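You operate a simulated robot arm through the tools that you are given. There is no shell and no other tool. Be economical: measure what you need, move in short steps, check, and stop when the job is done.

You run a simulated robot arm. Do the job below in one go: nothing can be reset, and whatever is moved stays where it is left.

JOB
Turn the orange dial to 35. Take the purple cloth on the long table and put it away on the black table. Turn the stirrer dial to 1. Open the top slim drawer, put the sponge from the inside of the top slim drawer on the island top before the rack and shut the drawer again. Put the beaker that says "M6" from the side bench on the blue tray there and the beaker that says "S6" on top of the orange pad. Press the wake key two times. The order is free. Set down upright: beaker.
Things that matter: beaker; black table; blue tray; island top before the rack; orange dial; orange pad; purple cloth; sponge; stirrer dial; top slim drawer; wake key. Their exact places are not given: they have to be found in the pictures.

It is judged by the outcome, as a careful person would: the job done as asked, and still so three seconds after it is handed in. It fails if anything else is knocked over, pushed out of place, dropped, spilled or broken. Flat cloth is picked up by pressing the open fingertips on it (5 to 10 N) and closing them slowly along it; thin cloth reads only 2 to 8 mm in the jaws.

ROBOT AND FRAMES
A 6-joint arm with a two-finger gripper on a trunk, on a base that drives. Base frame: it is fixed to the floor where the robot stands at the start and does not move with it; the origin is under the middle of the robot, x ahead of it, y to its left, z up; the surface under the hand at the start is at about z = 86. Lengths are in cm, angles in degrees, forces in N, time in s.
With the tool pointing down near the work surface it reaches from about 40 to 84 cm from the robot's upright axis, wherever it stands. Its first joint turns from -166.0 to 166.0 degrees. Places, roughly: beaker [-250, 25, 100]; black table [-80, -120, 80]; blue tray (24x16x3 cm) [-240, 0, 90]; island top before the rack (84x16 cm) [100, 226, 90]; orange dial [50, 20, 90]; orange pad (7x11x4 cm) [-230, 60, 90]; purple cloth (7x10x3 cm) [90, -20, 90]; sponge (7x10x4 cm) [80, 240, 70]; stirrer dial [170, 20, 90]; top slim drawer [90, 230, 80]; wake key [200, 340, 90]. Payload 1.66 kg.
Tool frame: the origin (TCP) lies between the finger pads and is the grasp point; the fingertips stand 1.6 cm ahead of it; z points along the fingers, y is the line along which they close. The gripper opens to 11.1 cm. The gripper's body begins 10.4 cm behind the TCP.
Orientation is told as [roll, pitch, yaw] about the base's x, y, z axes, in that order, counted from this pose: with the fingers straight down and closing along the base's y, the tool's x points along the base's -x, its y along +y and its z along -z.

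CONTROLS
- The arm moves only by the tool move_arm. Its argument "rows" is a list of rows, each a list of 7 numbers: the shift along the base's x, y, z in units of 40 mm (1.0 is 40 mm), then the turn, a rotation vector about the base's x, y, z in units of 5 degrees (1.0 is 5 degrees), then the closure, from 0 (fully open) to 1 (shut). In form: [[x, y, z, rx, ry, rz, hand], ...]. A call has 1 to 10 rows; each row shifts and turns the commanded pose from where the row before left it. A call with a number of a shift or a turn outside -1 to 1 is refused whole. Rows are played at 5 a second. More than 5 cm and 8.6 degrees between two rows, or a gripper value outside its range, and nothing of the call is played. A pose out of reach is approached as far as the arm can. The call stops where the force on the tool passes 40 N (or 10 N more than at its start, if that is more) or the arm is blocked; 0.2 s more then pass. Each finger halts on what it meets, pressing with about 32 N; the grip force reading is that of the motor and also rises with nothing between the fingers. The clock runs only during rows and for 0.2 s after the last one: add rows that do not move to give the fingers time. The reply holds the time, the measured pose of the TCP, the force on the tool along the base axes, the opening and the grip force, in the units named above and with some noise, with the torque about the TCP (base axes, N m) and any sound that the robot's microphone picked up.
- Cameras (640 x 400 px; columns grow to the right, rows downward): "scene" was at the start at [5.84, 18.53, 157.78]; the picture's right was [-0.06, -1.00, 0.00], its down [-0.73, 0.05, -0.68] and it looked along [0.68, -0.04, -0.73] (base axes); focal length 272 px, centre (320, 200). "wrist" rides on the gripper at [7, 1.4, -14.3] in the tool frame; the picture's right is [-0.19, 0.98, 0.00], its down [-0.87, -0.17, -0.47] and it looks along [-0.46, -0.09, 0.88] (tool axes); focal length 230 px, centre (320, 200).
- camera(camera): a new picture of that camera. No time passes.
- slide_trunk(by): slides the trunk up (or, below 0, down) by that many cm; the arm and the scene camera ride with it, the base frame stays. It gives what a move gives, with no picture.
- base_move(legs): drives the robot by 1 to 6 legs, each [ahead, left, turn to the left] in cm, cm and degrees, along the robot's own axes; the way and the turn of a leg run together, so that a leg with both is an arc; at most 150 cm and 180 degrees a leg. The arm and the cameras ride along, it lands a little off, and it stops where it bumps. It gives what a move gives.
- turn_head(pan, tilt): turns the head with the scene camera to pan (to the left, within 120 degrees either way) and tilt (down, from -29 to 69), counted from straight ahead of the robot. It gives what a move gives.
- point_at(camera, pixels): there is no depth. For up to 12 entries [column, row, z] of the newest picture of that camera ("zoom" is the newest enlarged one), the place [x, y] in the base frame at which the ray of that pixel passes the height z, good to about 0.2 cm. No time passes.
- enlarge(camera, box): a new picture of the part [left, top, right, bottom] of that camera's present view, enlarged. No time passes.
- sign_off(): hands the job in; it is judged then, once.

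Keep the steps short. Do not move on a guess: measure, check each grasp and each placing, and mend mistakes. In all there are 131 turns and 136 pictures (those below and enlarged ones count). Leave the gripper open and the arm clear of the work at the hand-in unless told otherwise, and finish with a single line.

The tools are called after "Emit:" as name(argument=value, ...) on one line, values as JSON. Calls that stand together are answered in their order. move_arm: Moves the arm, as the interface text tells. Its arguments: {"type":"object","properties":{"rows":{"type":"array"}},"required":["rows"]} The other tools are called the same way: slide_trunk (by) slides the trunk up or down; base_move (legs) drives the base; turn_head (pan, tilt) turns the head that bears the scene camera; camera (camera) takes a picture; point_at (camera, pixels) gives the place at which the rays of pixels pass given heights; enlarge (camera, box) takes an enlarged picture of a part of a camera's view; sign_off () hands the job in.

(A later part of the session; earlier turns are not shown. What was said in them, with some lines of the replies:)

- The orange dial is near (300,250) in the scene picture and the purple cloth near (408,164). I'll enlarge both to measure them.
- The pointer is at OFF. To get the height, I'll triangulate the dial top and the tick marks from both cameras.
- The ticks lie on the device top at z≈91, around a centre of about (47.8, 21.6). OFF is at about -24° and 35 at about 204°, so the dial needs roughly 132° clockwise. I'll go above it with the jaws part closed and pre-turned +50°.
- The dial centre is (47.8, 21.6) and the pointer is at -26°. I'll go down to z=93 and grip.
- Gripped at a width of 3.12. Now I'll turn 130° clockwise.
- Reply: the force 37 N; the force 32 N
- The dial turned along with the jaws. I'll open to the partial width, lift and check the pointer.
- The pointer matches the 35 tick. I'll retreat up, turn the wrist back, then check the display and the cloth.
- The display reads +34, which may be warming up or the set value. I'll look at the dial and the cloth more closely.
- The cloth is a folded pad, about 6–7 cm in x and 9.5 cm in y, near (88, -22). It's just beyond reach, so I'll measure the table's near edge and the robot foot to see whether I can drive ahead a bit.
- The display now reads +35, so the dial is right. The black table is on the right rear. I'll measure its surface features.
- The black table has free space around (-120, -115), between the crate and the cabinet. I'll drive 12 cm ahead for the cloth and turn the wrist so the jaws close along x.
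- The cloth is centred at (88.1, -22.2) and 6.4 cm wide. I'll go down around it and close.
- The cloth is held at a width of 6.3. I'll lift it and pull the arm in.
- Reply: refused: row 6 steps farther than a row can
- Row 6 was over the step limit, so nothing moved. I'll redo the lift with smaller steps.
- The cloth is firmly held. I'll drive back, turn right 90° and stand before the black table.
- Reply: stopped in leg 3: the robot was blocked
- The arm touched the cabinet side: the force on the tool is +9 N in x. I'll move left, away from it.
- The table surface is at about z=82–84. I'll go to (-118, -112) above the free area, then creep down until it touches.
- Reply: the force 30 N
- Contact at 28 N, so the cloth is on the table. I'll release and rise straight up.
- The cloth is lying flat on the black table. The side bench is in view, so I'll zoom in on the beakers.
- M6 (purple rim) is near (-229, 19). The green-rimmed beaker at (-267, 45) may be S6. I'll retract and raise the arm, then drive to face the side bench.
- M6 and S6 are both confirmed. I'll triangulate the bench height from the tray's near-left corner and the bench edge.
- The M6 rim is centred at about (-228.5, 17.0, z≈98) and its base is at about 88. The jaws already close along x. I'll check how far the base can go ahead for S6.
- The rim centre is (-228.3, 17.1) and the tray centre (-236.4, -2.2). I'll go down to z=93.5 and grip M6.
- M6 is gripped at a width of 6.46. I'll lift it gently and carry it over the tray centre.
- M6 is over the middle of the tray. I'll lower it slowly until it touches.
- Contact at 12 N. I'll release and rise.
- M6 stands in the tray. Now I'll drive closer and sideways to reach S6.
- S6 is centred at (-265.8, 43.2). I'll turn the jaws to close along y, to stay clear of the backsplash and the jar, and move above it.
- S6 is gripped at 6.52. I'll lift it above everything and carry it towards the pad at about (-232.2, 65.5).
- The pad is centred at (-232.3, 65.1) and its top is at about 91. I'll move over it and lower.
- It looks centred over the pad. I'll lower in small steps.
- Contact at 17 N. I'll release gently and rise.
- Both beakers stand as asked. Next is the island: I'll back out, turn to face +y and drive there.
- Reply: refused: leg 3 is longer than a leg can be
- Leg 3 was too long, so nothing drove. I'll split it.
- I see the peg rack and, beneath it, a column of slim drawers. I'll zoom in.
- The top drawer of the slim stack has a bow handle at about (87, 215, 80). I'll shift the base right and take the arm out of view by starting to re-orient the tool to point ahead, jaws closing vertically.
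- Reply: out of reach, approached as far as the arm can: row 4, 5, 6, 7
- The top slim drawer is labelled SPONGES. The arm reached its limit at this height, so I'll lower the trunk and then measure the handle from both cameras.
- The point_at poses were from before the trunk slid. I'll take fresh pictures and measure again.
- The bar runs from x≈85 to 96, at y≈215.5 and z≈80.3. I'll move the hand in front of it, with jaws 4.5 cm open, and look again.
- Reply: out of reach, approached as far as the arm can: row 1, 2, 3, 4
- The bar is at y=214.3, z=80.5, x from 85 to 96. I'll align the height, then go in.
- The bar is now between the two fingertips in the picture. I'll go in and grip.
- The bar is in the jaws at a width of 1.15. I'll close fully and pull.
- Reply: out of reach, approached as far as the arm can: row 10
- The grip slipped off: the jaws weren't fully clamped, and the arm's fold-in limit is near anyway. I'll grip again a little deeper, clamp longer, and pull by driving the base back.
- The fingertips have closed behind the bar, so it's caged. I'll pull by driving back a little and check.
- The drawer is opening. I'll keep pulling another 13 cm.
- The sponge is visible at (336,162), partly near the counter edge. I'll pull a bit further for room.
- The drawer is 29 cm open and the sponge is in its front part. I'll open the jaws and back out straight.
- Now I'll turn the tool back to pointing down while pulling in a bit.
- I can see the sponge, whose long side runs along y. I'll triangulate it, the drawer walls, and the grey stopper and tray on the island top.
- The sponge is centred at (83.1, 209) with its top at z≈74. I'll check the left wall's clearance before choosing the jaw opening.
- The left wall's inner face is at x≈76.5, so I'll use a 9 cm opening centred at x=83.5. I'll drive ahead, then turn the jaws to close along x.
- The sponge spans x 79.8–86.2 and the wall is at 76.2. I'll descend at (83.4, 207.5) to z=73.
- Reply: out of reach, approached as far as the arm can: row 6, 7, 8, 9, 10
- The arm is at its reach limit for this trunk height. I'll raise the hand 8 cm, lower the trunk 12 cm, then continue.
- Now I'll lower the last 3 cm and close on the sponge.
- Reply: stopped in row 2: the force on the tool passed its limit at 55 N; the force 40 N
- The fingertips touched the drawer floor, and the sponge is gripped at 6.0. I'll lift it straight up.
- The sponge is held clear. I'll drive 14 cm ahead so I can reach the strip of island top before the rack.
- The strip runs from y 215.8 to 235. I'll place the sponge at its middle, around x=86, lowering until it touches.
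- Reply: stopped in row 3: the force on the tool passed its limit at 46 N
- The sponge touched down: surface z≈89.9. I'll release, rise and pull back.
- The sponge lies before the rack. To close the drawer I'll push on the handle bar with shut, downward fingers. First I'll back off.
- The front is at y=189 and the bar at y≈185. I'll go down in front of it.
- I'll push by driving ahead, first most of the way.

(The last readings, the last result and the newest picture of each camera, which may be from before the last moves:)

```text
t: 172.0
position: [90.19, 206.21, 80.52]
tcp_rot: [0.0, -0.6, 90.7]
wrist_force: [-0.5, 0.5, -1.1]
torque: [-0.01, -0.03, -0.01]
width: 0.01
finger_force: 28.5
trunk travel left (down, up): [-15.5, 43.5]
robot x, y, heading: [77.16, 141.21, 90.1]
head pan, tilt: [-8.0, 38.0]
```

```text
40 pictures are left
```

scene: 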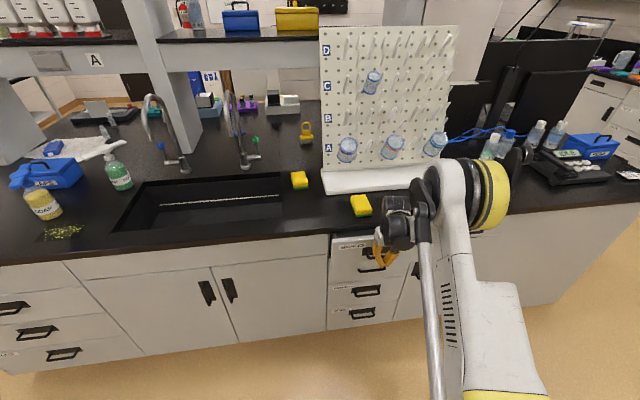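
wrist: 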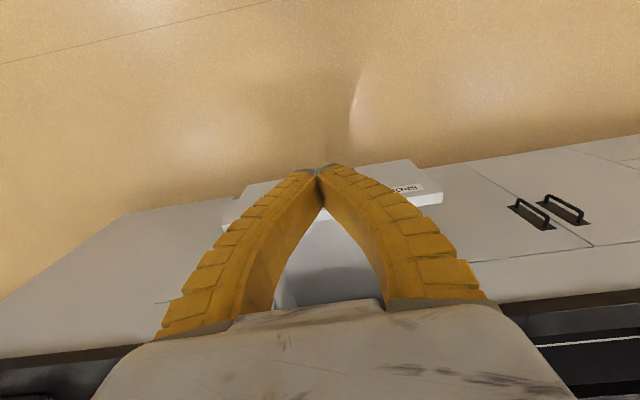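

Nearly closed. I'll finish with small arm pushes until it stops.

Emit:
move_arm(rows=[[0, 0.3, 0, 0, 0, 0, 1], [0, 0.3, 0, 0, 0, 0, 1], [0, 0.3, 0, 0, 0, 0, 1], [0, 0.2, 0, 0, 0, 0, 1], [0, 0.15, 0, 0, 0, 0, 1], [0, 0.15, 0, 0, 0, 0, 1], [0, 0.1, 0, 0, 0, 0, 1], [0, 0.1, 0, 0, 0, 0, 1]])

Emit:
enlarge(camera="scene", box=[310, 180, 450, 290])

```text
t: 173.8
position: [90.3, 212.65, 80.54]
tcp_rot: [-0.2, -0.7, 90.8]
wrist_force: [0.1, -0.7, -0.2]
torque: [0.0, 0.0, 0.0]
width: 0.02
finger_force: 28.8
trunk travel left (down, up): [-15.5, 43.5]
robot x, y, heading: [76.84, 140.75, 89.9]
head pan, tilt: [-8.0, 38.0]
```

```text
3.64 times, centred on (380, 235) of scene
```

zoom: 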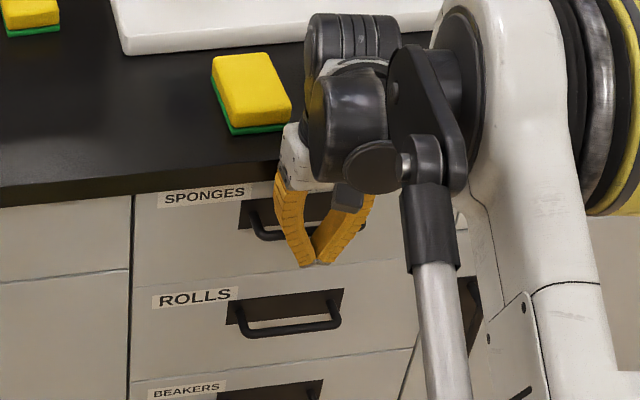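

It looks flush. I'll push slightly more to feel the stop.

Emit:
move_arm(rows=[[0, 0.08, 0, 0, 0, 0, 1], [0, 0.08, 0, 0, 0, 0, 1], [0, 0.08, 0, 0, 0, 0, 1], [0, 0.08, 0, 0, 0, 0, 1]])

```text
t: 174.8
position: [90.3, 213.3, 80.55]
tcp_rot: [0.0, -0.1, 90.7]
wrist_force: [-2.2, -13.4, 2.1]
torque: [-0.01, 0.02, 0.01]
width: 0.61
finger_force: 28.7
trunk travel left (down, up): [-15.5, 43.5]
robot x, y, heading: [76.88, 140.93, 90.0]
head pan, tilt: [-8.0, 38.0]
stopped in row 4: the force on the tool passed its limit at 45 N (the readings are from after the stop); the commanded pose is now the measured one
```

The stop is felt at 45 N. I'll back away and check that it's closed.

Emit:
move_arm(rows=[[0, -0.5, 0, 0, 0, 0, 1], [0, -0.9, 0, 0, 0, 0, 1], [0, -0.9, 0.2, 0, 0, 0, 1], [0, -0.8, 0.6, 0, 0, 0, 0.5], [0, -0.8, 0.8, 0, 0, 0, 0.3], [0, -0.5, 0.9, 0, 0, 0, 0.3], [0, -0.3, 1, 0, 0, 0, 0.3], [0, 0, 1, 0, 0, 0, 0.3], [0, 0, 1, 0, 0, 0, 0.3]])

Emit:
base_move(legs=[[-25, 0, 0]])

Emit:
turn_head(pan=-40, tilt=28)

Emit:
camera(camera="scene")

```text
t: 176.8
position: [90.21, 194.59, 102.31]
tcp_rot: [-0.1, -0.2, 90.7]
wrist_force: [-0.2, -0.5, 0.6]
torque: [0.02, 0.02, 0.0]
width: 7.9
finger_force: 1.2
trunk travel left (down, up): [-15.5, 43.5]
robot x, y, heading: [77.13, 140.51, 89.9]
head pan, tilt: [-8.0, 38.0]
```

```text
t: 178.7
position: [90.35, 169.65, 102.34]
tcp_rot: [-0.1, -0.2, 90.8]
wrist_force: [-0.4, -0.4, -0.3]
torque: [0.01, 0.0, -0.04]
width: 7.9
finger_force: 1.4
trunk travel left (down, up): [-15.5, 43.5]
robot x, y, heading: [77.0, 115.73, 90.3]
head pan, tilt: [-8.0, 38.0]
```

```text
t: 179.6
position: [90.34, 169.78, 102.17]
tcp_rot: [-0.1, -0.2, 90.8]
wrist_force: [-0.9, 0.0, -0.1]
torque: [0.0, 0.0, 0.01]
width: 7.89
finger_force: 1.3
trunk travel left (down, up): [-15.5, 43.5]
robot x, y, heading: [76.84, 115.89, 89.9]
head pan, tilt: [-40.0, 28.0]
```

```text
38 pictures are left
```

scene: 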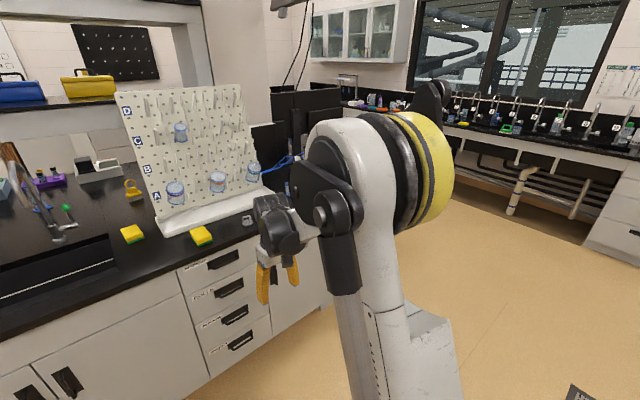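

The drawer is shut and the sponge is on top. Next the stirrer dial on the long table at about (170, 20). I'll raise the trunk, drive along the aisle and face the table.

Emit:
slide_trunk(by=15)

Emit:
base_move(legs=[[0, -93, 0], [0, 0, 180], [20, 0, 0]])

Emit:
turn_head(pan=0, tilt=40)

Emit:
camera(camera="scene")

```text
t: 181.4
position: [90.25, 169.75, 117.18]
tcp_rot: [0.0, -0.2, 90.7]
wrist_force: [0.4, -0.1, 0.7]
torque: [-0.03, 0.01, 0.01]
width: 7.9
finger_force: 0.9
trunk travel left (down, up): [-30.5, 28.5]
robot x, y, heading: [77.11, 115.73, 89.9]
head pan, tilt: [-40.0, 28.0]
```

```text
t: 194.6
position: [149.86, 41.82, 117.14]
tcp_rot: [-0.1, -0.2, -93.2]
wrist_force: [-0.5, 0.1, -0.1]
torque: [0.06, 0.03, 0.02]
width: 7.92
finger_force: 1.1
trunk travel left (down, up): [-30.5, 28.5]
robot x, y, heading: [166.99, 94.98, -93.9]
head pan, tilt: [-40.0, 28.0]
```

```text
t: 195.7
position: [150.03, 41.88, 117.25]
tcp_rot: [-0.1, -0.2, -93.2]
wrist_force: [-0.3, -0.2, 0.2]
torque: [-0.01, 0.03, 0.0]
width: 7.95
finger_force: 1.0
trunk travel left (down, up): [-30.5, 28.5]
robot x, y, heading: [166.95, 95.14, -94.0]
head pan, tilt: [0.0, 40.0]
```

```text
37 pictures are left
```

scene: 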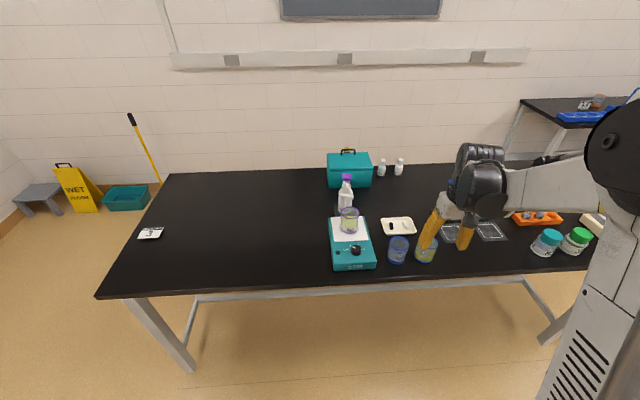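

The stirrer dial is at about (356,249). I'll zoom in and get its position.

Emit:
enlarge(camera="scene", box=[315, 190, 395, 280])

Emit:
camera(camera="wrist")

Emit:
point_at(camera="scene", pixels=[[356, 250, 90], [356, 250, 92], [356, 250, 94], [397, 262, 86], [335, 270, 87], [376, 268, 87], [349, 228, 92]])

```text
4.44 times, centred on (355, 235) of scene
```

zoom: 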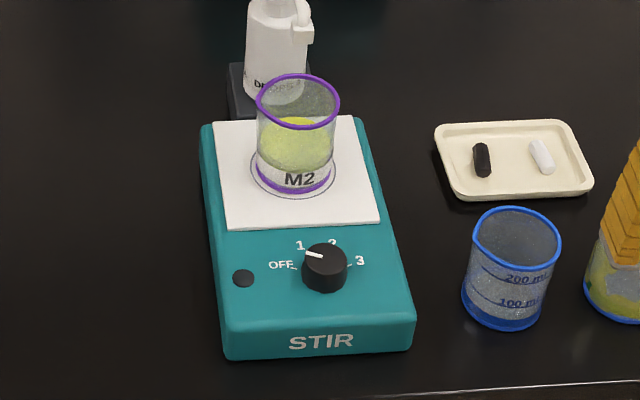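

```text
35 pictures are left
```

wrist: 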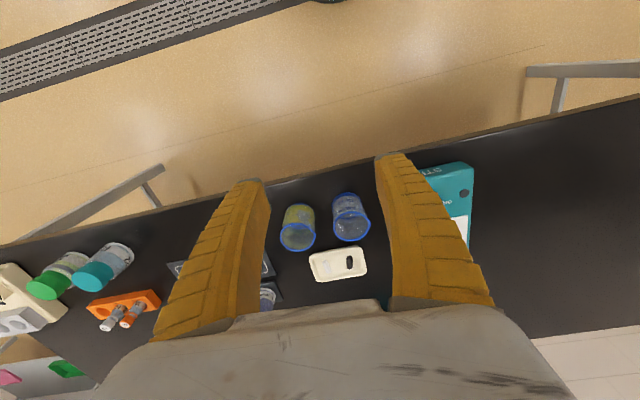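

```text
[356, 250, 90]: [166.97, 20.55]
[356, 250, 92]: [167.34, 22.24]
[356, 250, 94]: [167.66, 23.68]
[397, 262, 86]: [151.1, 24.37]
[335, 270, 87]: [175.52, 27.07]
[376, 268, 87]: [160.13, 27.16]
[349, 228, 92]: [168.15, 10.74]
```

I'll move above the stirrer dial at about (167.3, 22) for a top view.

Emit:
move_arm(rows=[[0.8, -0.5, 0, 0, 0, 0, 0.4], [0.8, -0.6, 0, 0, 0, 0, 0.4], [0.8, -0.8, 0, 0, 0, 0, 0.4], [0.8, -0.9, 0, 0, 0, 0, 0.4], [0.7, -0.9, -0.3, 0, 0, 0.3, 0.4], [0.4, -0.9, -0.7, 0, 0, 0.3, 0.4], [0, -0.35, -0.9, 0, 0, 0, 0.4]])

Emit:
camera(camera="wrist")

Emit:
enlarge(camera="wrist", box=[250, 80, 390, 180])

```text
t: 197.3
position: [167.18, 22.07, 109.33]
tcp_rot: [-0.2, -0.2, -90.3]
wrist_force: [-0.5, 0.1, -0.5]
torque: [0.0, 0.01, 0.0]
width: 6.85
finger_force: 1.0
trunk travel left (down, up): [-30.5, 28.5]
robot x, y, heading: [167.15, 95.22, -93.8]
head pan, tilt: [0.0, 40.0]
```

```text
34 pictures are left
```

wrist: 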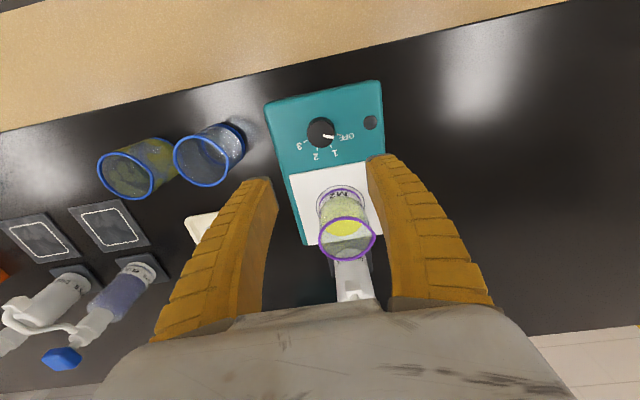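

```text
4.00 times, centred on (320, 130) of wrist
```

zoom: 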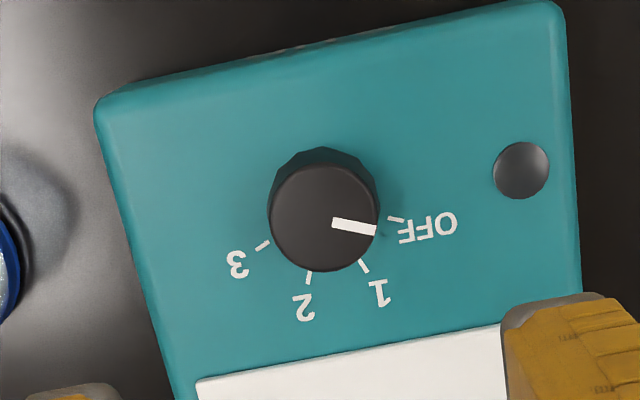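

Emit:
point_at(camera="zoom", pixels=[[397, 220, 90], [363, 266, 90], [309, 278, 90], [262, 245, 90], [397, 220, 93], [262, 245, 93], [323, 218, 91], [323, 218, 93], [323, 218, 95], [333, 222, 93], [375, 231, 93]])

Emit:
point_at(camera="scene", pixels=[[348.9, 250.3, 89], [348.9, 250.3, 91], [348.9, 250.3, 93], [361.5, 249.4, 91], [356.1, 248, 91], [356.1, 248, 93], [356.1, 248, 95]])

```text
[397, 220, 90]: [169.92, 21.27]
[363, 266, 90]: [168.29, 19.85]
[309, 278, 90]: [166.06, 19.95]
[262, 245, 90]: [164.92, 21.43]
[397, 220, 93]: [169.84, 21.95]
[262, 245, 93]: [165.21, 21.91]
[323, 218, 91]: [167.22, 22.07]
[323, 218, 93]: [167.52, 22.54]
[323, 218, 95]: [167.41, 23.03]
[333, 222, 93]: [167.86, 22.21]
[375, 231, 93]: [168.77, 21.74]
```

```text
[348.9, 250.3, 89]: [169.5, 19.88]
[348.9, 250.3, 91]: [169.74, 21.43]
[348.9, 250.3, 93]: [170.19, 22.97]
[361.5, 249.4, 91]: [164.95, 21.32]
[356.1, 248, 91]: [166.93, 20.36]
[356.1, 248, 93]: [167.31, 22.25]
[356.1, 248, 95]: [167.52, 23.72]
```

The pointer is at OFF (-25°) and tick 1 is at about -69°, so the turn is about 44° clockwise. I'll go down at (167.4, 22.6) to z=93 and grip.

Emit:
move_arm(rows=[[0.05, 0.13, -0.8, 0, 0, 0, 0.46], [0, 0, -0.9, 0, 0, 0, 0.46], [0, 0, -0.9, 0, 0, 0, 0.46], [0, 0, -0.9, 0, 0, 0, 0.46], [0, 0, -0.55, 0, 0, 0, 0.46], [0, 0, 0, 0, 0, 0, 0.6], [0, 0, 0, 0, 0, 0, 0.78], [0, 0, 0, 0, 0, 0, 0.78]])

```text
t: 199.1
position: [167.38, 22.56, 93.49]
tcp_rot: [-0.1, -0.4, -90.1]
wrist_force: [1.5, -0.9, 4.0]
torque: [-0.81, 0.0, 0.02]
width: 3.13
finger_force: 34.3
trunk travel left (down, up): [-30.5, 28.5]
robot x, y, heading: [167.05, 94.9, -93.8]
head pan, tilt: [0.0, 40.0]
```

Gripped at 3.13. I'll turn 44° clockwise, then release and lift.

Emit:
move_arm(rows=[[0, 0, 0, 0, 0, -1, 0.78], [0, 0, 0, 0, 0, -1, 0.78], [0, 0, 0, 0, 0, -1, 0.78], [0, 0, 0, 0, 0, -1, 0.78], [0, 0, 0, 0, 0, -1, 0.78], [0, 0, 0, 0, 0, -1, 0.78], [0, 0, 0, 0, 0, -1, 0.78], [0, 0, 0, 0, 0, -1, 0.78], [0, 0, 0, 0, 0, -0.8, 0.78], [0, 0, 0, 0, 0, 0, 0.78]])

Emit:
move_arm(rows=[[0, 0, 0, 0, 0, 0, 0.46], [0, 0, 0, 0, 0, 0, 0.46], [0, 0, 0.7, 0, 0, 0, 0.46], [0, 0, 1, 0, 0, 0, 0.46], [0, 0, 1, 0, 0, 0, 0.46], [0, 0, 1, 0, 0, 0, 0.46], [0, 0.4, 0.3, 0, 0, 0, 0.46]])

Emit:
camera(camera="wrist")

Emit:
enlarge(camera="scene", box=[315, 190, 395, 280])

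```text
t: 201.3
position: [167.63, 22.58, 93.5]
tcp_rot: [-0.1, -0.2, -134.2]
wrist_force: [17.2, -19.1, 15.5]
torque: [-0.28, -0.08, 0.04]
width: 3.08
finger_force: 34.4
trunk travel left (down, up): [-30.5, 28.5]
robot x, y, heading: [166.61, 95.21, -93.7]
head pan, tilt: [0.0, 40.0]
```

```text
t: 202.9
position: [167.42, 24.32, 109.44]
tcp_rot: [-0.1, -0.3, -134.2]
wrist_force: [-0.2, -0.9, 0.2]
torque: [-0.02, 0.0, -0.03]
width: 6.18
finger_force: 1.4
trunk travel left (down, up): [-30.5, 28.5]
robot x, y, heading: [166.72, 95.09, -94.1]
head pan, tilt: [0.0, 40.0]
```

```text
32 pictures are left
```

wrist: 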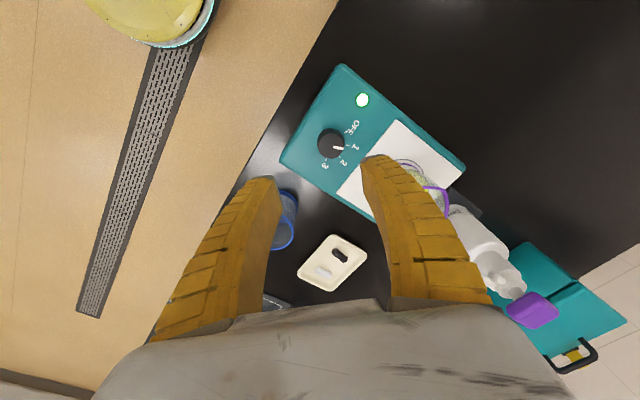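

```text
4.44 times, centred on (355, 235) of scene
```

zoom: 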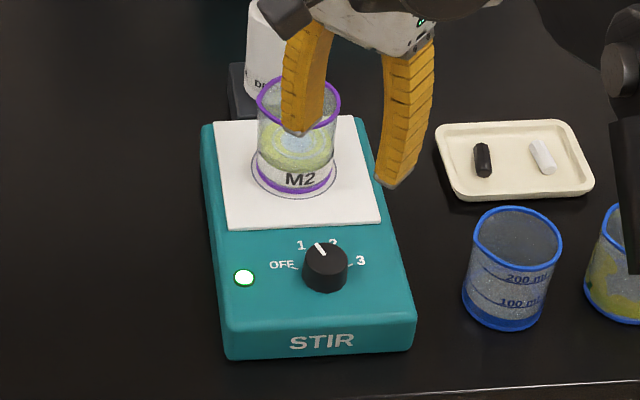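

Emit:
enlarge(camera="wrist", box=[290, 90, 390, 180])

```text
4.44 times, centred on (340, 135) of wrist
```

zoom: 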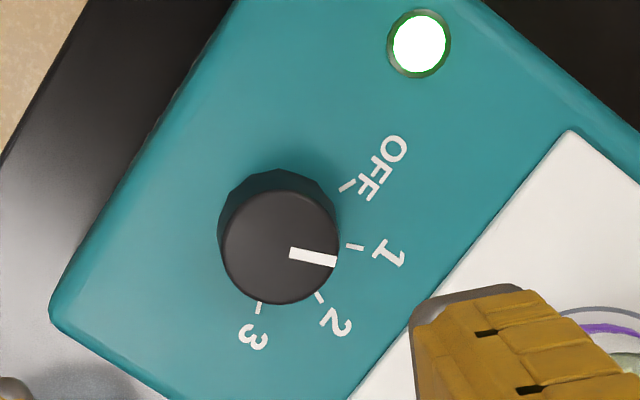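

The pointer lines up with tick 1 and the lamp is on. I'll retreat, turn round and look for the wake key near (200, 340).

Emit:
move_arm(rows=[[0, 0.6, 0.8, 0, 0, 1, 0.4], [0, 0.6, 0.8, 0, 0, 1, 0.4], [0, 0.6, 0.8, 0, 0, 1, 0.4], [0, 0.6, 0.6, 0, 0, 1, 0.4], [0, 0.6, 0.6, 0, 0, 1, 0.4], [0, 0.6, 0, 0, 0, 1, 0.4], [0, 0.6, 0, 0, 0, 1, 0.4], [0, 0.6, 0, 0, 0, 1, 0.4]])

Emit:
base_move(legs=[[-20, 0, 0], [0, 0, -176]])

Emit:
turn_head(pan=-8, tilt=15)

Emit:
camera(camera="scene")

```text
t: 204.7
position: [167.26, 43.36, 123.83]
tcp_rot: [-0.1, -0.2, -94.1]
wrist_force: [-0.2, 0.2, -1.0]
torque: [-0.01, -0.02, 0.03]
width: 6.85
finger_force: 1.1
trunk travel left (down, up): [-30.5, 28.5]
robot x, y, heading: [167.22, 95.07, -93.7]
head pan, tilt: [0.0, 40.0]
```

```text
t: 213.3
position: [160.97, 166.29, 123.99]
tcp_rot: [-0.1, -0.2, 93.2]
wrist_force: [-0.1, 0.0, 0.2]
torque: [0.0, -0.02, 0.0]
width: 6.83
finger_force: 1.4
trunk travel left (down, up): [-30.5, 28.5]
robot x, y, heading: [168.25, 115.13, 93.7]
head pan, tilt: [0.0, 40.0]
```

```text
t: 214.2
position: [160.95, 166.26, 123.93]
tcp_rot: [0.0, -0.2, 93.3]
wrist_force: [0.3, 0.3, 0.9]
torque: [0.02, -0.01, -0.03]
width: 6.82
finger_force: 1.6
trunk travel left (down, up): [-30.5, 28.5]
robot x, y, heading: [167.89, 115.05, 93.5]
head pan, tilt: [-8.0, 15.0]
```

```text
29 pictures are left
```

scene: 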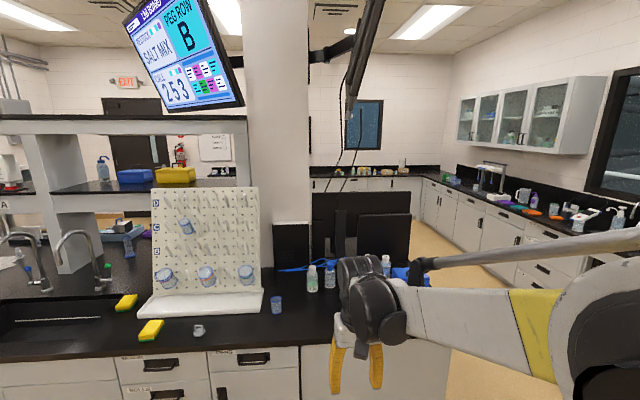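

The key should be on the far side of the monitors. I'll measure the island's right end and the aisle before driving round it.

Emit:
point_at(camera="scene", pixels=[[455, 345, 90], [448, 400, 30], [435, 180, 90], [540, 240, 90], [510, 285, 0], [425, 215, 0], [455, 375, 50], [520, 390, 0]])

Emit:
turn_head(pan=-50, tilt=25)

Emit:
camera(camera="scene")

```text
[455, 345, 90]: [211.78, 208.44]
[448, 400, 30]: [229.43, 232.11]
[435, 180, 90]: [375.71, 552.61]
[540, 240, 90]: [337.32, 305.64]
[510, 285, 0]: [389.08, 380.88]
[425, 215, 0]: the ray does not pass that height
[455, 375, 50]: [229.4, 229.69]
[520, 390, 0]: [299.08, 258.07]
```

```text
t: 215.3
position: [161.1, 166.3, 123.89]
tcp_rot: [-0.1, -0.3, 93.1]
wrist_force: [-1.1, -0.3, -0.3]
torque: [0.02, -0.02, 0.01]
width: 6.84
finger_force: 1.6
trunk travel left (down, up): [-30.5, 28.5]
robot x, y, heading: [167.97, 115.15, 93.3]
head pan, tilt: [-50.0, 25.0]
```

```text
28 pictures are left
```

scene: 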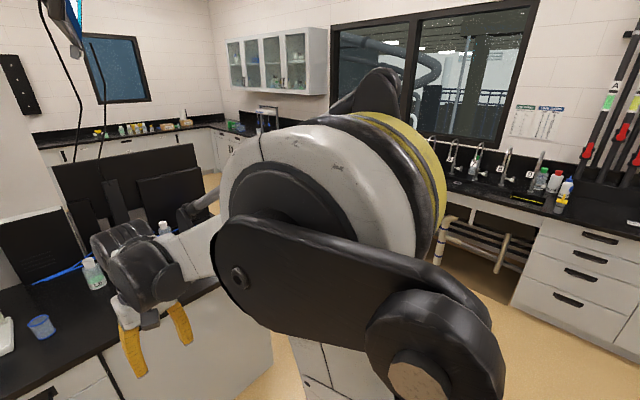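

The island's right end is at about x=230, with open floor beyond. I'll drive round along x≈285 and look left before turning.

Emit:
base_move(legs=[[0, -118, -3.4], [110, 0, 0], [108, 0, 0]])

Emit:
turn_head(pan=90, tilt=35)

Emit:
camera(camera="scene")

```text
t: 231.8
position: [289.83, 387.77, 123.84]
tcp_rot: [-0.1, -0.2, 88.4]
wrist_force: [-0.3, -0.3, -0.6]
torque: [-0.01, 0.02, 0.01]
width: 6.85
finger_force: 1.0
trunk travel left (down, up): [-30.5, 28.5]
robot x, y, heading: [292.57, 336.26, 88.5]
head pan, tilt: [-50.0, 25.0]
```

```text
t: 234.0
position: [289.86, 387.75, 123.94]
tcp_rot: [-0.1, -0.3, 88.3]
wrist_force: [0.8, -0.2, 0.7]
torque: [0.0, 0.0, -0.02]
width: 6.84
finger_force: 1.4
trunk travel left (down, up): [-30.5, 28.5]
robot x, y, heading: [292.3, 336.4, 88.8]
head pan, tilt: [90.0, 35.0]
```

```text
27 pictures are left
```

scene: 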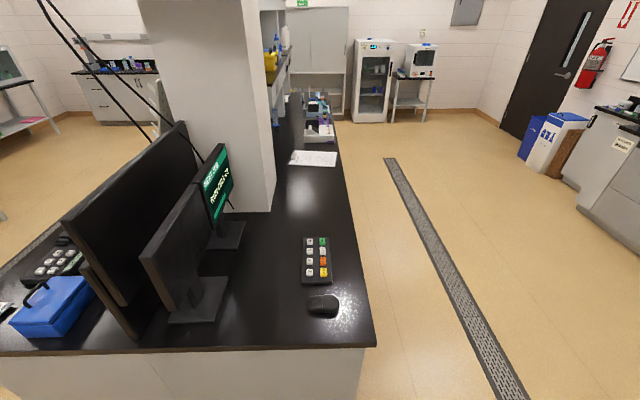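

There's a keypad at (316,260) with coloured keys. I'll zoom in and read its labels.

Emit:
enlarge(camera="scene", box=[286, 225, 350, 290])

Emit:
enlarge(camera="scene", box=[140, 130, 350, 330])

Emit:
point_at(camera="scene", pixels=[[303, 240, 91], [328, 240, 91], [302, 284, 91], [332, 284, 91], [375, 346, 90], [1, 350, 90], [225, 250, 90], [190, 320, 90], [323, 305, 91]])

```text
6.15 times, centred on (318, 258) of scene
```

zoom: 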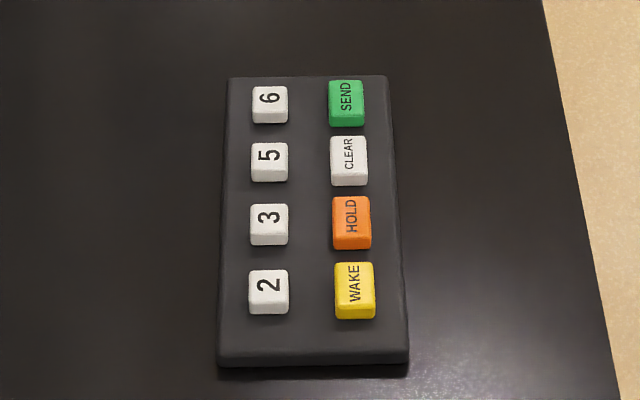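

```text
2.00 times, centred on (245, 230) of scene
```

zoom: 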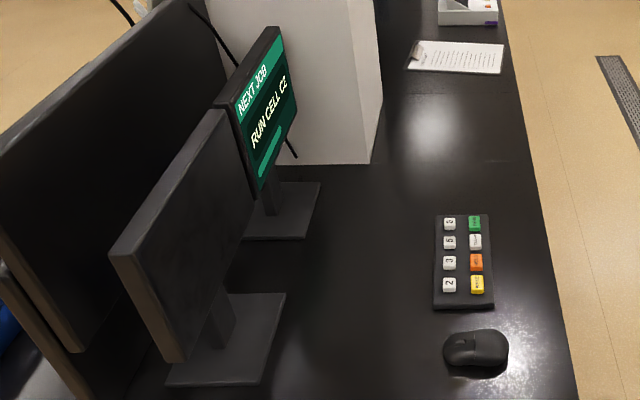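

```text
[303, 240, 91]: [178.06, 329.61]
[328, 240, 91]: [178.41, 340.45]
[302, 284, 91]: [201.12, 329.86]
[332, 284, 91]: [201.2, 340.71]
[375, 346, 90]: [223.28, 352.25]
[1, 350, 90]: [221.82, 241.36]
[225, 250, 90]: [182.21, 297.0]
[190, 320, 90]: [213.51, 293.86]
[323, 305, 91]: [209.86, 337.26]
```

The yellow WAKE key is at about (194, 337.5). I'll turn left to face -x and drive 24 cm closer; the arm stays clear of the monitors.

Emit:
base_move(legs=[[0, 0, 91.2], [24, 0, 0]])

Emit:
turn_head(pan=0, tilt=45)

Emit:
camera(camera="scene")

Emit:
camera(camera="wrist")

```text
t: 239.7
position: [217.01, 331.38, 123.91]
tcp_rot: [-0.1, -0.2, -179.6]
wrist_force: [0.0, 0.8, 0.9]
torque: [0.0, -0.05, 0.0]
width: 6.84
finger_force: 1.7
trunk travel left (down, up): [-30.5, 28.5]
robot x, y, heading: [268.73, 335.68, -179.3]
head pan, tilt: [90.0, 35.0]
```

```text
t: 241.3
position: [217.1, 331.32, 123.88]
tcp_rot: [-0.1, -0.2, -179.7]
wrist_force: [-0.8, 0.2, -0.1]
torque: [-0.01, 0.0, -0.01]
width: 6.83
finger_force: 1.3
trunk travel left (down, up): [-30.5, 28.5]
robot x, y, heading: [268.9, 335.73, -179.6]
head pan, tilt: [0.0, 45.0]
```

```text
24 pictures are left
```

scene: 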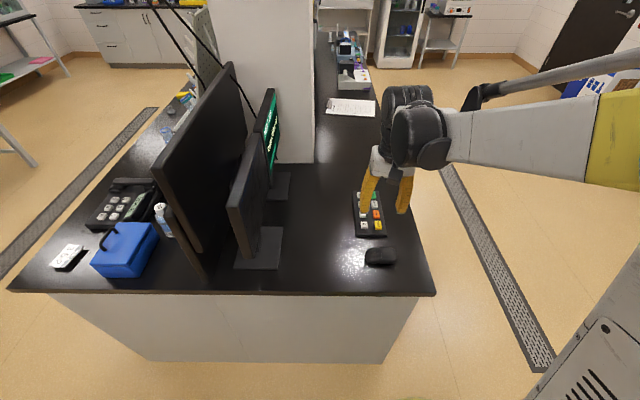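

```text
23 pictures are left
```

wrist: 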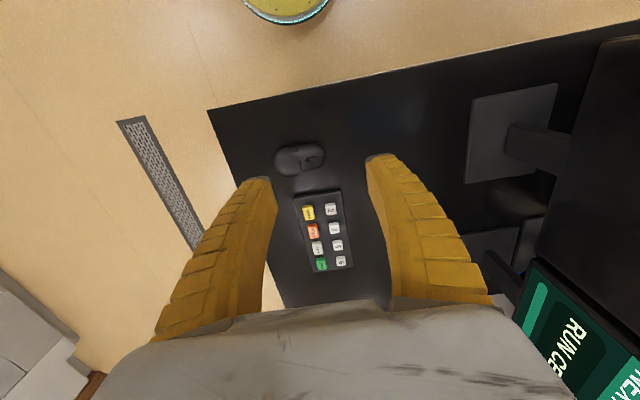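

Emit:
enlarge(camera="scene", box=[345, 185, 401, 245])

Emit:
enlarge(camera="wrist", box=[280, 180, 376, 280])

Emit:
point_at(camera="wrist", pixels=[[308, 213, 91], [308, 213, 92], [308, 213, 93], [308, 213, 94], [314, 231, 93], [331, 209, 93]])

```text
6.67 times, centred on (373, 215) of scene
```

zoom: 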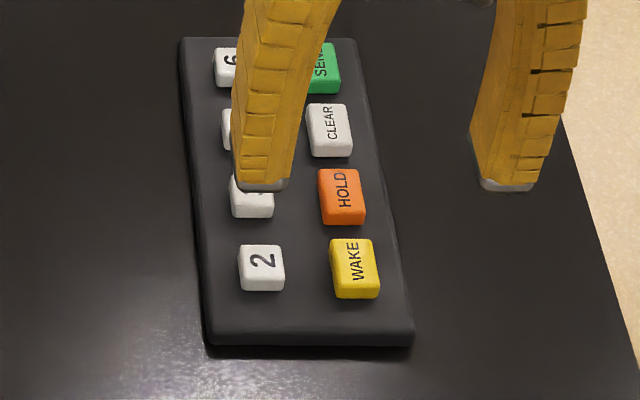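

```text
4.00 times, centred on (328, 230) of wrist
```

zoom: 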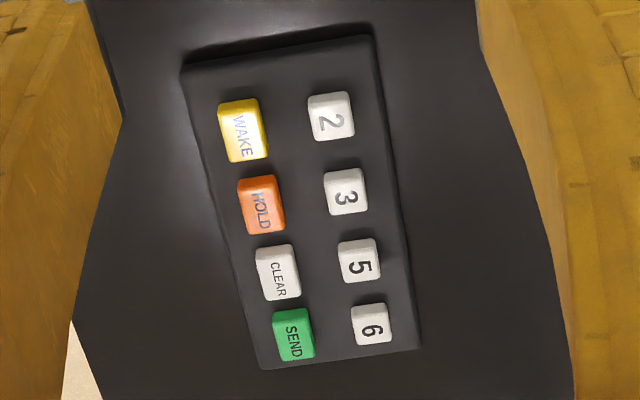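

```text
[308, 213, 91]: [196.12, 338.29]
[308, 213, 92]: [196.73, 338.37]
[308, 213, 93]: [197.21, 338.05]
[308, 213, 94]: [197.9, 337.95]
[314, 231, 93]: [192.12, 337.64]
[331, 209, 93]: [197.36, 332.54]
```

Emit:
point_at(camera="scene", pixels=[[378.1, 224.3, 91], [378.1, 224.3, 92], [378.1, 224.3, 93], [378.1, 224.3, 94]])

Emit:
point_at(camera="wrist", pixels=[[308.75, 211.5, 91], [308.75, 211.5, 92], [308.75, 211.5, 93], [308.75, 211.5, 94]])

```text
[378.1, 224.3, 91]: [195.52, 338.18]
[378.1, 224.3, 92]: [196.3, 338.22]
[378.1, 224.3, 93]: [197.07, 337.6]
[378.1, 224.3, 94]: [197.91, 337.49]
```

```text
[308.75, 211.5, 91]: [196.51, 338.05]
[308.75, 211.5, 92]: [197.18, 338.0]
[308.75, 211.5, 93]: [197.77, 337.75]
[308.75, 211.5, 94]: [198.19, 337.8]
```

The WAKE key is at (197.2, 337.8), with its top near z≈93. I'll close the fingers and go above it.

Emit:
move_arm(rows=[[-0.7, 0.23, -0.2, 0, 0, 0, 1], [-0.7, 0.23, -0.5, 0, 0, 0, 1], [-0.7, 0.23, -0.7, 0, 0, 0, 1], [-0.7, 0.23, -0.8, 0, 0, 0, 1], [-0.7, 0.23, -0.8, 0, 0, 0, 1], [-0.7, 0.23, -0.8, 0, 0, 0, 1], [-0.75, 0.23, -0.9, 0, 0, 0, 1]])

Emit:
camera(camera="wrist")

Emit:
enlarge(camera="scene", box=[335, 165, 421, 250])

```text
t: 242.9
position: [196.98, 337.93, 104.97]
tcp_rot: [-0.1, -0.3, -179.7]
wrist_force: [-0.1, 0.3, 0.8]
torque: [-0.02, -0.02, 0.03]
width: 0.01
finger_force: 28.4
trunk travel left (down, up): [-30.5, 28.5]
robot x, y, heading: [268.54, 336.18, -179.6]
head pan, tilt: [0.0, 45.0]
```

```text
20 pictures are left
```

wrist: 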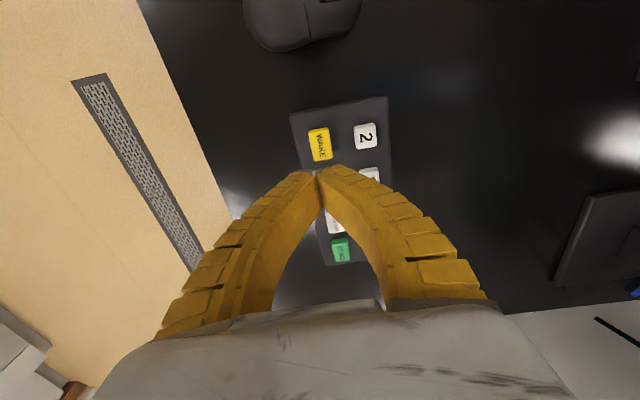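

```text
4.71 times, centred on (378, 208) of scene
```

zoom: 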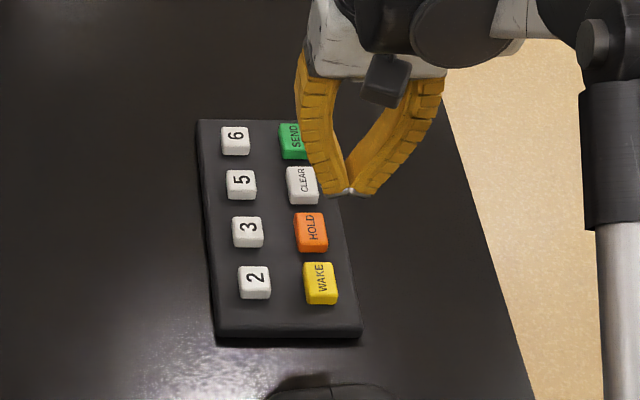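

Emit:
point_at(camera="wrist", pixels=[[320, 144, 92], [320, 144, 93], [320, 144, 94], [365, 136, 93]])

```text
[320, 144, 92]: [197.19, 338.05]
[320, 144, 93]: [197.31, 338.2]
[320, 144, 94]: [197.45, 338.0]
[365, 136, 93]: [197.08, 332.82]
```

Confirmed at (197.3, 338.1). I'll go down to just above it, then press in small steps.

Emit:
move_arm(rows=[[0.06, 0.03, -0.8, 0, 0, 0, 1], [0, 0, -0.8, 0, 0, 0, 1], [0, 0, -0.6, 0, 0, 0, 1], [0, 0, -0.15, 0, 0, 0, 1]])

Emit:
enlarge(camera="scene", box=[350, 190, 406, 246])

```text
t: 243.9
position: [197.66, 337.94, 95.77]
tcp_rot: [-0.1, -0.1, -179.6]
wrist_force: [0.5, 0.0, -0.4]
torque: [0.03, -0.01, 0.0]
width: 0.0
finger_force: 28.3
trunk travel left (down, up): [-30.5, 28.5]
robot x, y, heading: [268.69, 335.87, -179.2]
head pan, tilt: [0.0, 45.0]
```

```text
7.14 times, centred on (378, 218) of scene
```

zoom: 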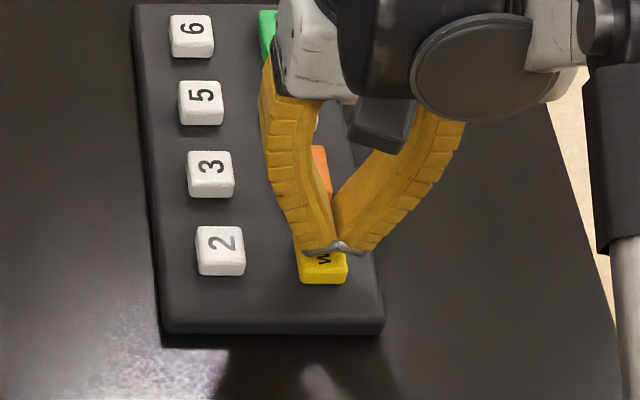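

The tips are right above WAKE. I'll press gently.

Emit:
move_arm(rows=[[0, 0, -0.08, 0, 0, 0, 1], [0, 0, -0.08, 0, 0, 0, 1], [0, 0, -0.08, 0, 0, 0, 1], [0, 0, -0.08, 0, 0, 0, 1], [0, 0, 0, 0, 0, 0, 1]])

```text
t: 245.1
position: [197.59, 337.8, 94.55]
tcp_rot: [0.0, -0.2, -179.7]
wrist_force: [-0.2, -0.1, -0.3]
torque: [-0.03, 0.01, 0.0]
width: 0.01
finger_force: 28.9
trunk travel left (down, up): [-30.5, 28.5]
robot x, y, heading: [268.74, 336.06, -179.2]
head pan, tilt: [0.0, 45.0]
```

Emit:
move_arm(rows=[[0, 0, -0.06, 0, 0, 0, 1], [0, 0, -0.06, 0, 0, 0, 1], [0, 0, -0.06, 0, 0, 0, 1], [0, 0, 0, 0, 0, 0, 1]])

```text
t: 246.1
position: [197.66, 337.91, 93.77]
tcp_rot: [-0.1, -0.3, -179.7]
wrist_force: [-1.2, 0.0, 2.7]
torque: [-0.02, 0.0, 0.01]
width: 0.59
finger_force: 28.8
trunk travel left (down, up): [-30.5, 28.5]
robot x, y, heading: [268.92, 336.19, -179.3]
head pan, tilt: [0.0, 45.0]
heard: click
```

I heard one click: the first press. I'll lift 1.5 cm to release, and check that no extra click occurs.

Emit:
move_arm(rows=[[0, 0, 0.2, 0, 0, 0, 1], [0, 0, 0.2, 0, 0, 0, 1], [0, 0, 0, 0, 0, 0, 1], [0, 0, 0, 0, 0, 0, 1]])

Emit:
move_arm(rows=[[0, 0, -0.2, 0, 0, 0, 1], [0, 0, -0.1, 0, 0, 0, 1], [0, 0, -0.1, 0, 0, 0, 1], [0, 0, 0, 0, 0, 0, 1]])

```text
t: 247.1
position: [197.64, 337.99, 95.38]
tcp_rot: [-0.1, -0.2, -179.7]
wrist_force: [0.8, -0.2, -0.1]
torque: [0.02, 0.03, -0.02]
width: 0.0
finger_force: 28.3
trunk travel left (down, up): [-30.5, 28.5]
robot x, y, heading: [268.57, 335.72, -179.4]
head pan, tilt: [0.0, 45.0]
```

```text
t: 248.1
position: [197.54, 337.98, 93.69]
tcp_rot: [-0.1, -0.1, -179.6]
wrist_force: [0.6, 0.0, 2.1]
torque: [-0.01, -0.03, 0.0]
width: 0.62
finger_force: 28.6
trunk travel left (down, up): [-30.5, 28.5]
robot x, y, heading: [268.42, 335.78, -179.7]
head pan, tilt: [0.0, 45.0]
heard: click
```

A second click, so that's two presses. I'll lift away, open the gripper and look at the screen and keypad.

Emit:
move_arm(rows=[[0, 0, 0.5, 0, 0, 0, 1], [0, 0, 1, 0, 0, 0, 1], [0, 0, 1, 0, 0, 0, 1], [0.4, 0, 1, 0, 0, 0, 0.5], [0.7, 0, 1, 0, 0, 0, 0], [0.7, 0, 1, 0, 0, 0, 0], [0.7, 0, 1, 0, 0, 0, 0], [0.8, 0, 0.8, 0, 0, 0, 0], [0.8, 0, 0, 0, 0, 0, 0]])

Emit:
base_move(legs=[[-30, 0, 0]])

Emit:
turn_head(pan=8, tilt=25)

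Emit:
camera(camera="scene")

```text
t: 250.1
position: [214.36, 337.79, 122.88]
tcp_rot: [0.0, -0.3, -179.7]
wrist_force: [0.6, -0.3, 1.0]
torque: [0.01, 0.04, 0.0]
width: 11.08
finger_force: 0.1
trunk travel left (down, up): [-30.5, 28.5]
robot x, y, heading: [268.43, 335.92, -179.4]
head pan, tilt: [0.0, 45.0]
```

```text
t: 252.2
position: [243.61, 338.11, 122.79]
tcp_rot: [-0.1, -0.3, -179.6]
wrist_force: [0.4, 0.1, 0.6]
torque: [0.0, 0.05, 0.01]
width: 11.09
finger_force: 0.0
trunk travel left (down, up): [-30.5, 28.5]
robot x, y, heading: [298.2, 336.28, -179.4]
head pan, tilt: [0.0, 45.0]
```

```text
t: 253.0
position: [243.6, 338.09, 122.81]
tcp_rot: [-0.2, -0.1, -179.7]
wrist_force: [0.3, -0.3, -0.9]
torque: [-0.05, -0.02, -0.02]
width: 11.06
finger_force: 0.1
trunk travel left (down, up): [-30.5, 28.5]
robot x, y, heading: [298.12, 336.12, -179.5]
head pan, tilt: [8.0, 25.0]
```

```text
17 pictures are left
```

scene: 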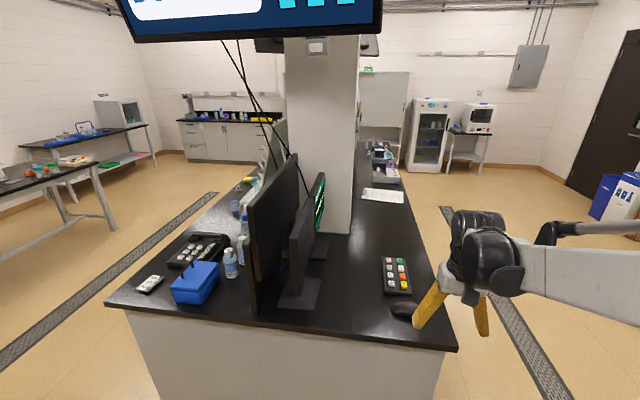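

Everything here is in order. I'll take a last zoomed look at the black table and side bench from here.

Emit:
enlarge(camera="scene", box=[10, 80, 290, 180])

```text
2.29 times, centred on (150, 130) of scene
```

zoom: 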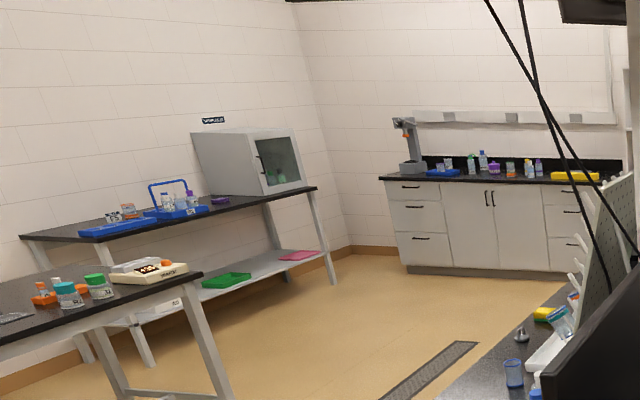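

The cloth is on the black table beside the crate, the cabinet stands in its place, and the rest is as I left it. The gripper is open and clear, so I'm handing in.

Emit:
sign_off()

```text
The job is handed in.
```

The whole job is done and handed in: orange dial at 35, stirrer dial at 1, purple cloth on the black table, sponge before the rack with the drawer shut, M6 on the blue tray, S6 on the orange pad, and the wake key pressed twice; the arm lightly touched the cabinet on the black table once and it still stands in its place.
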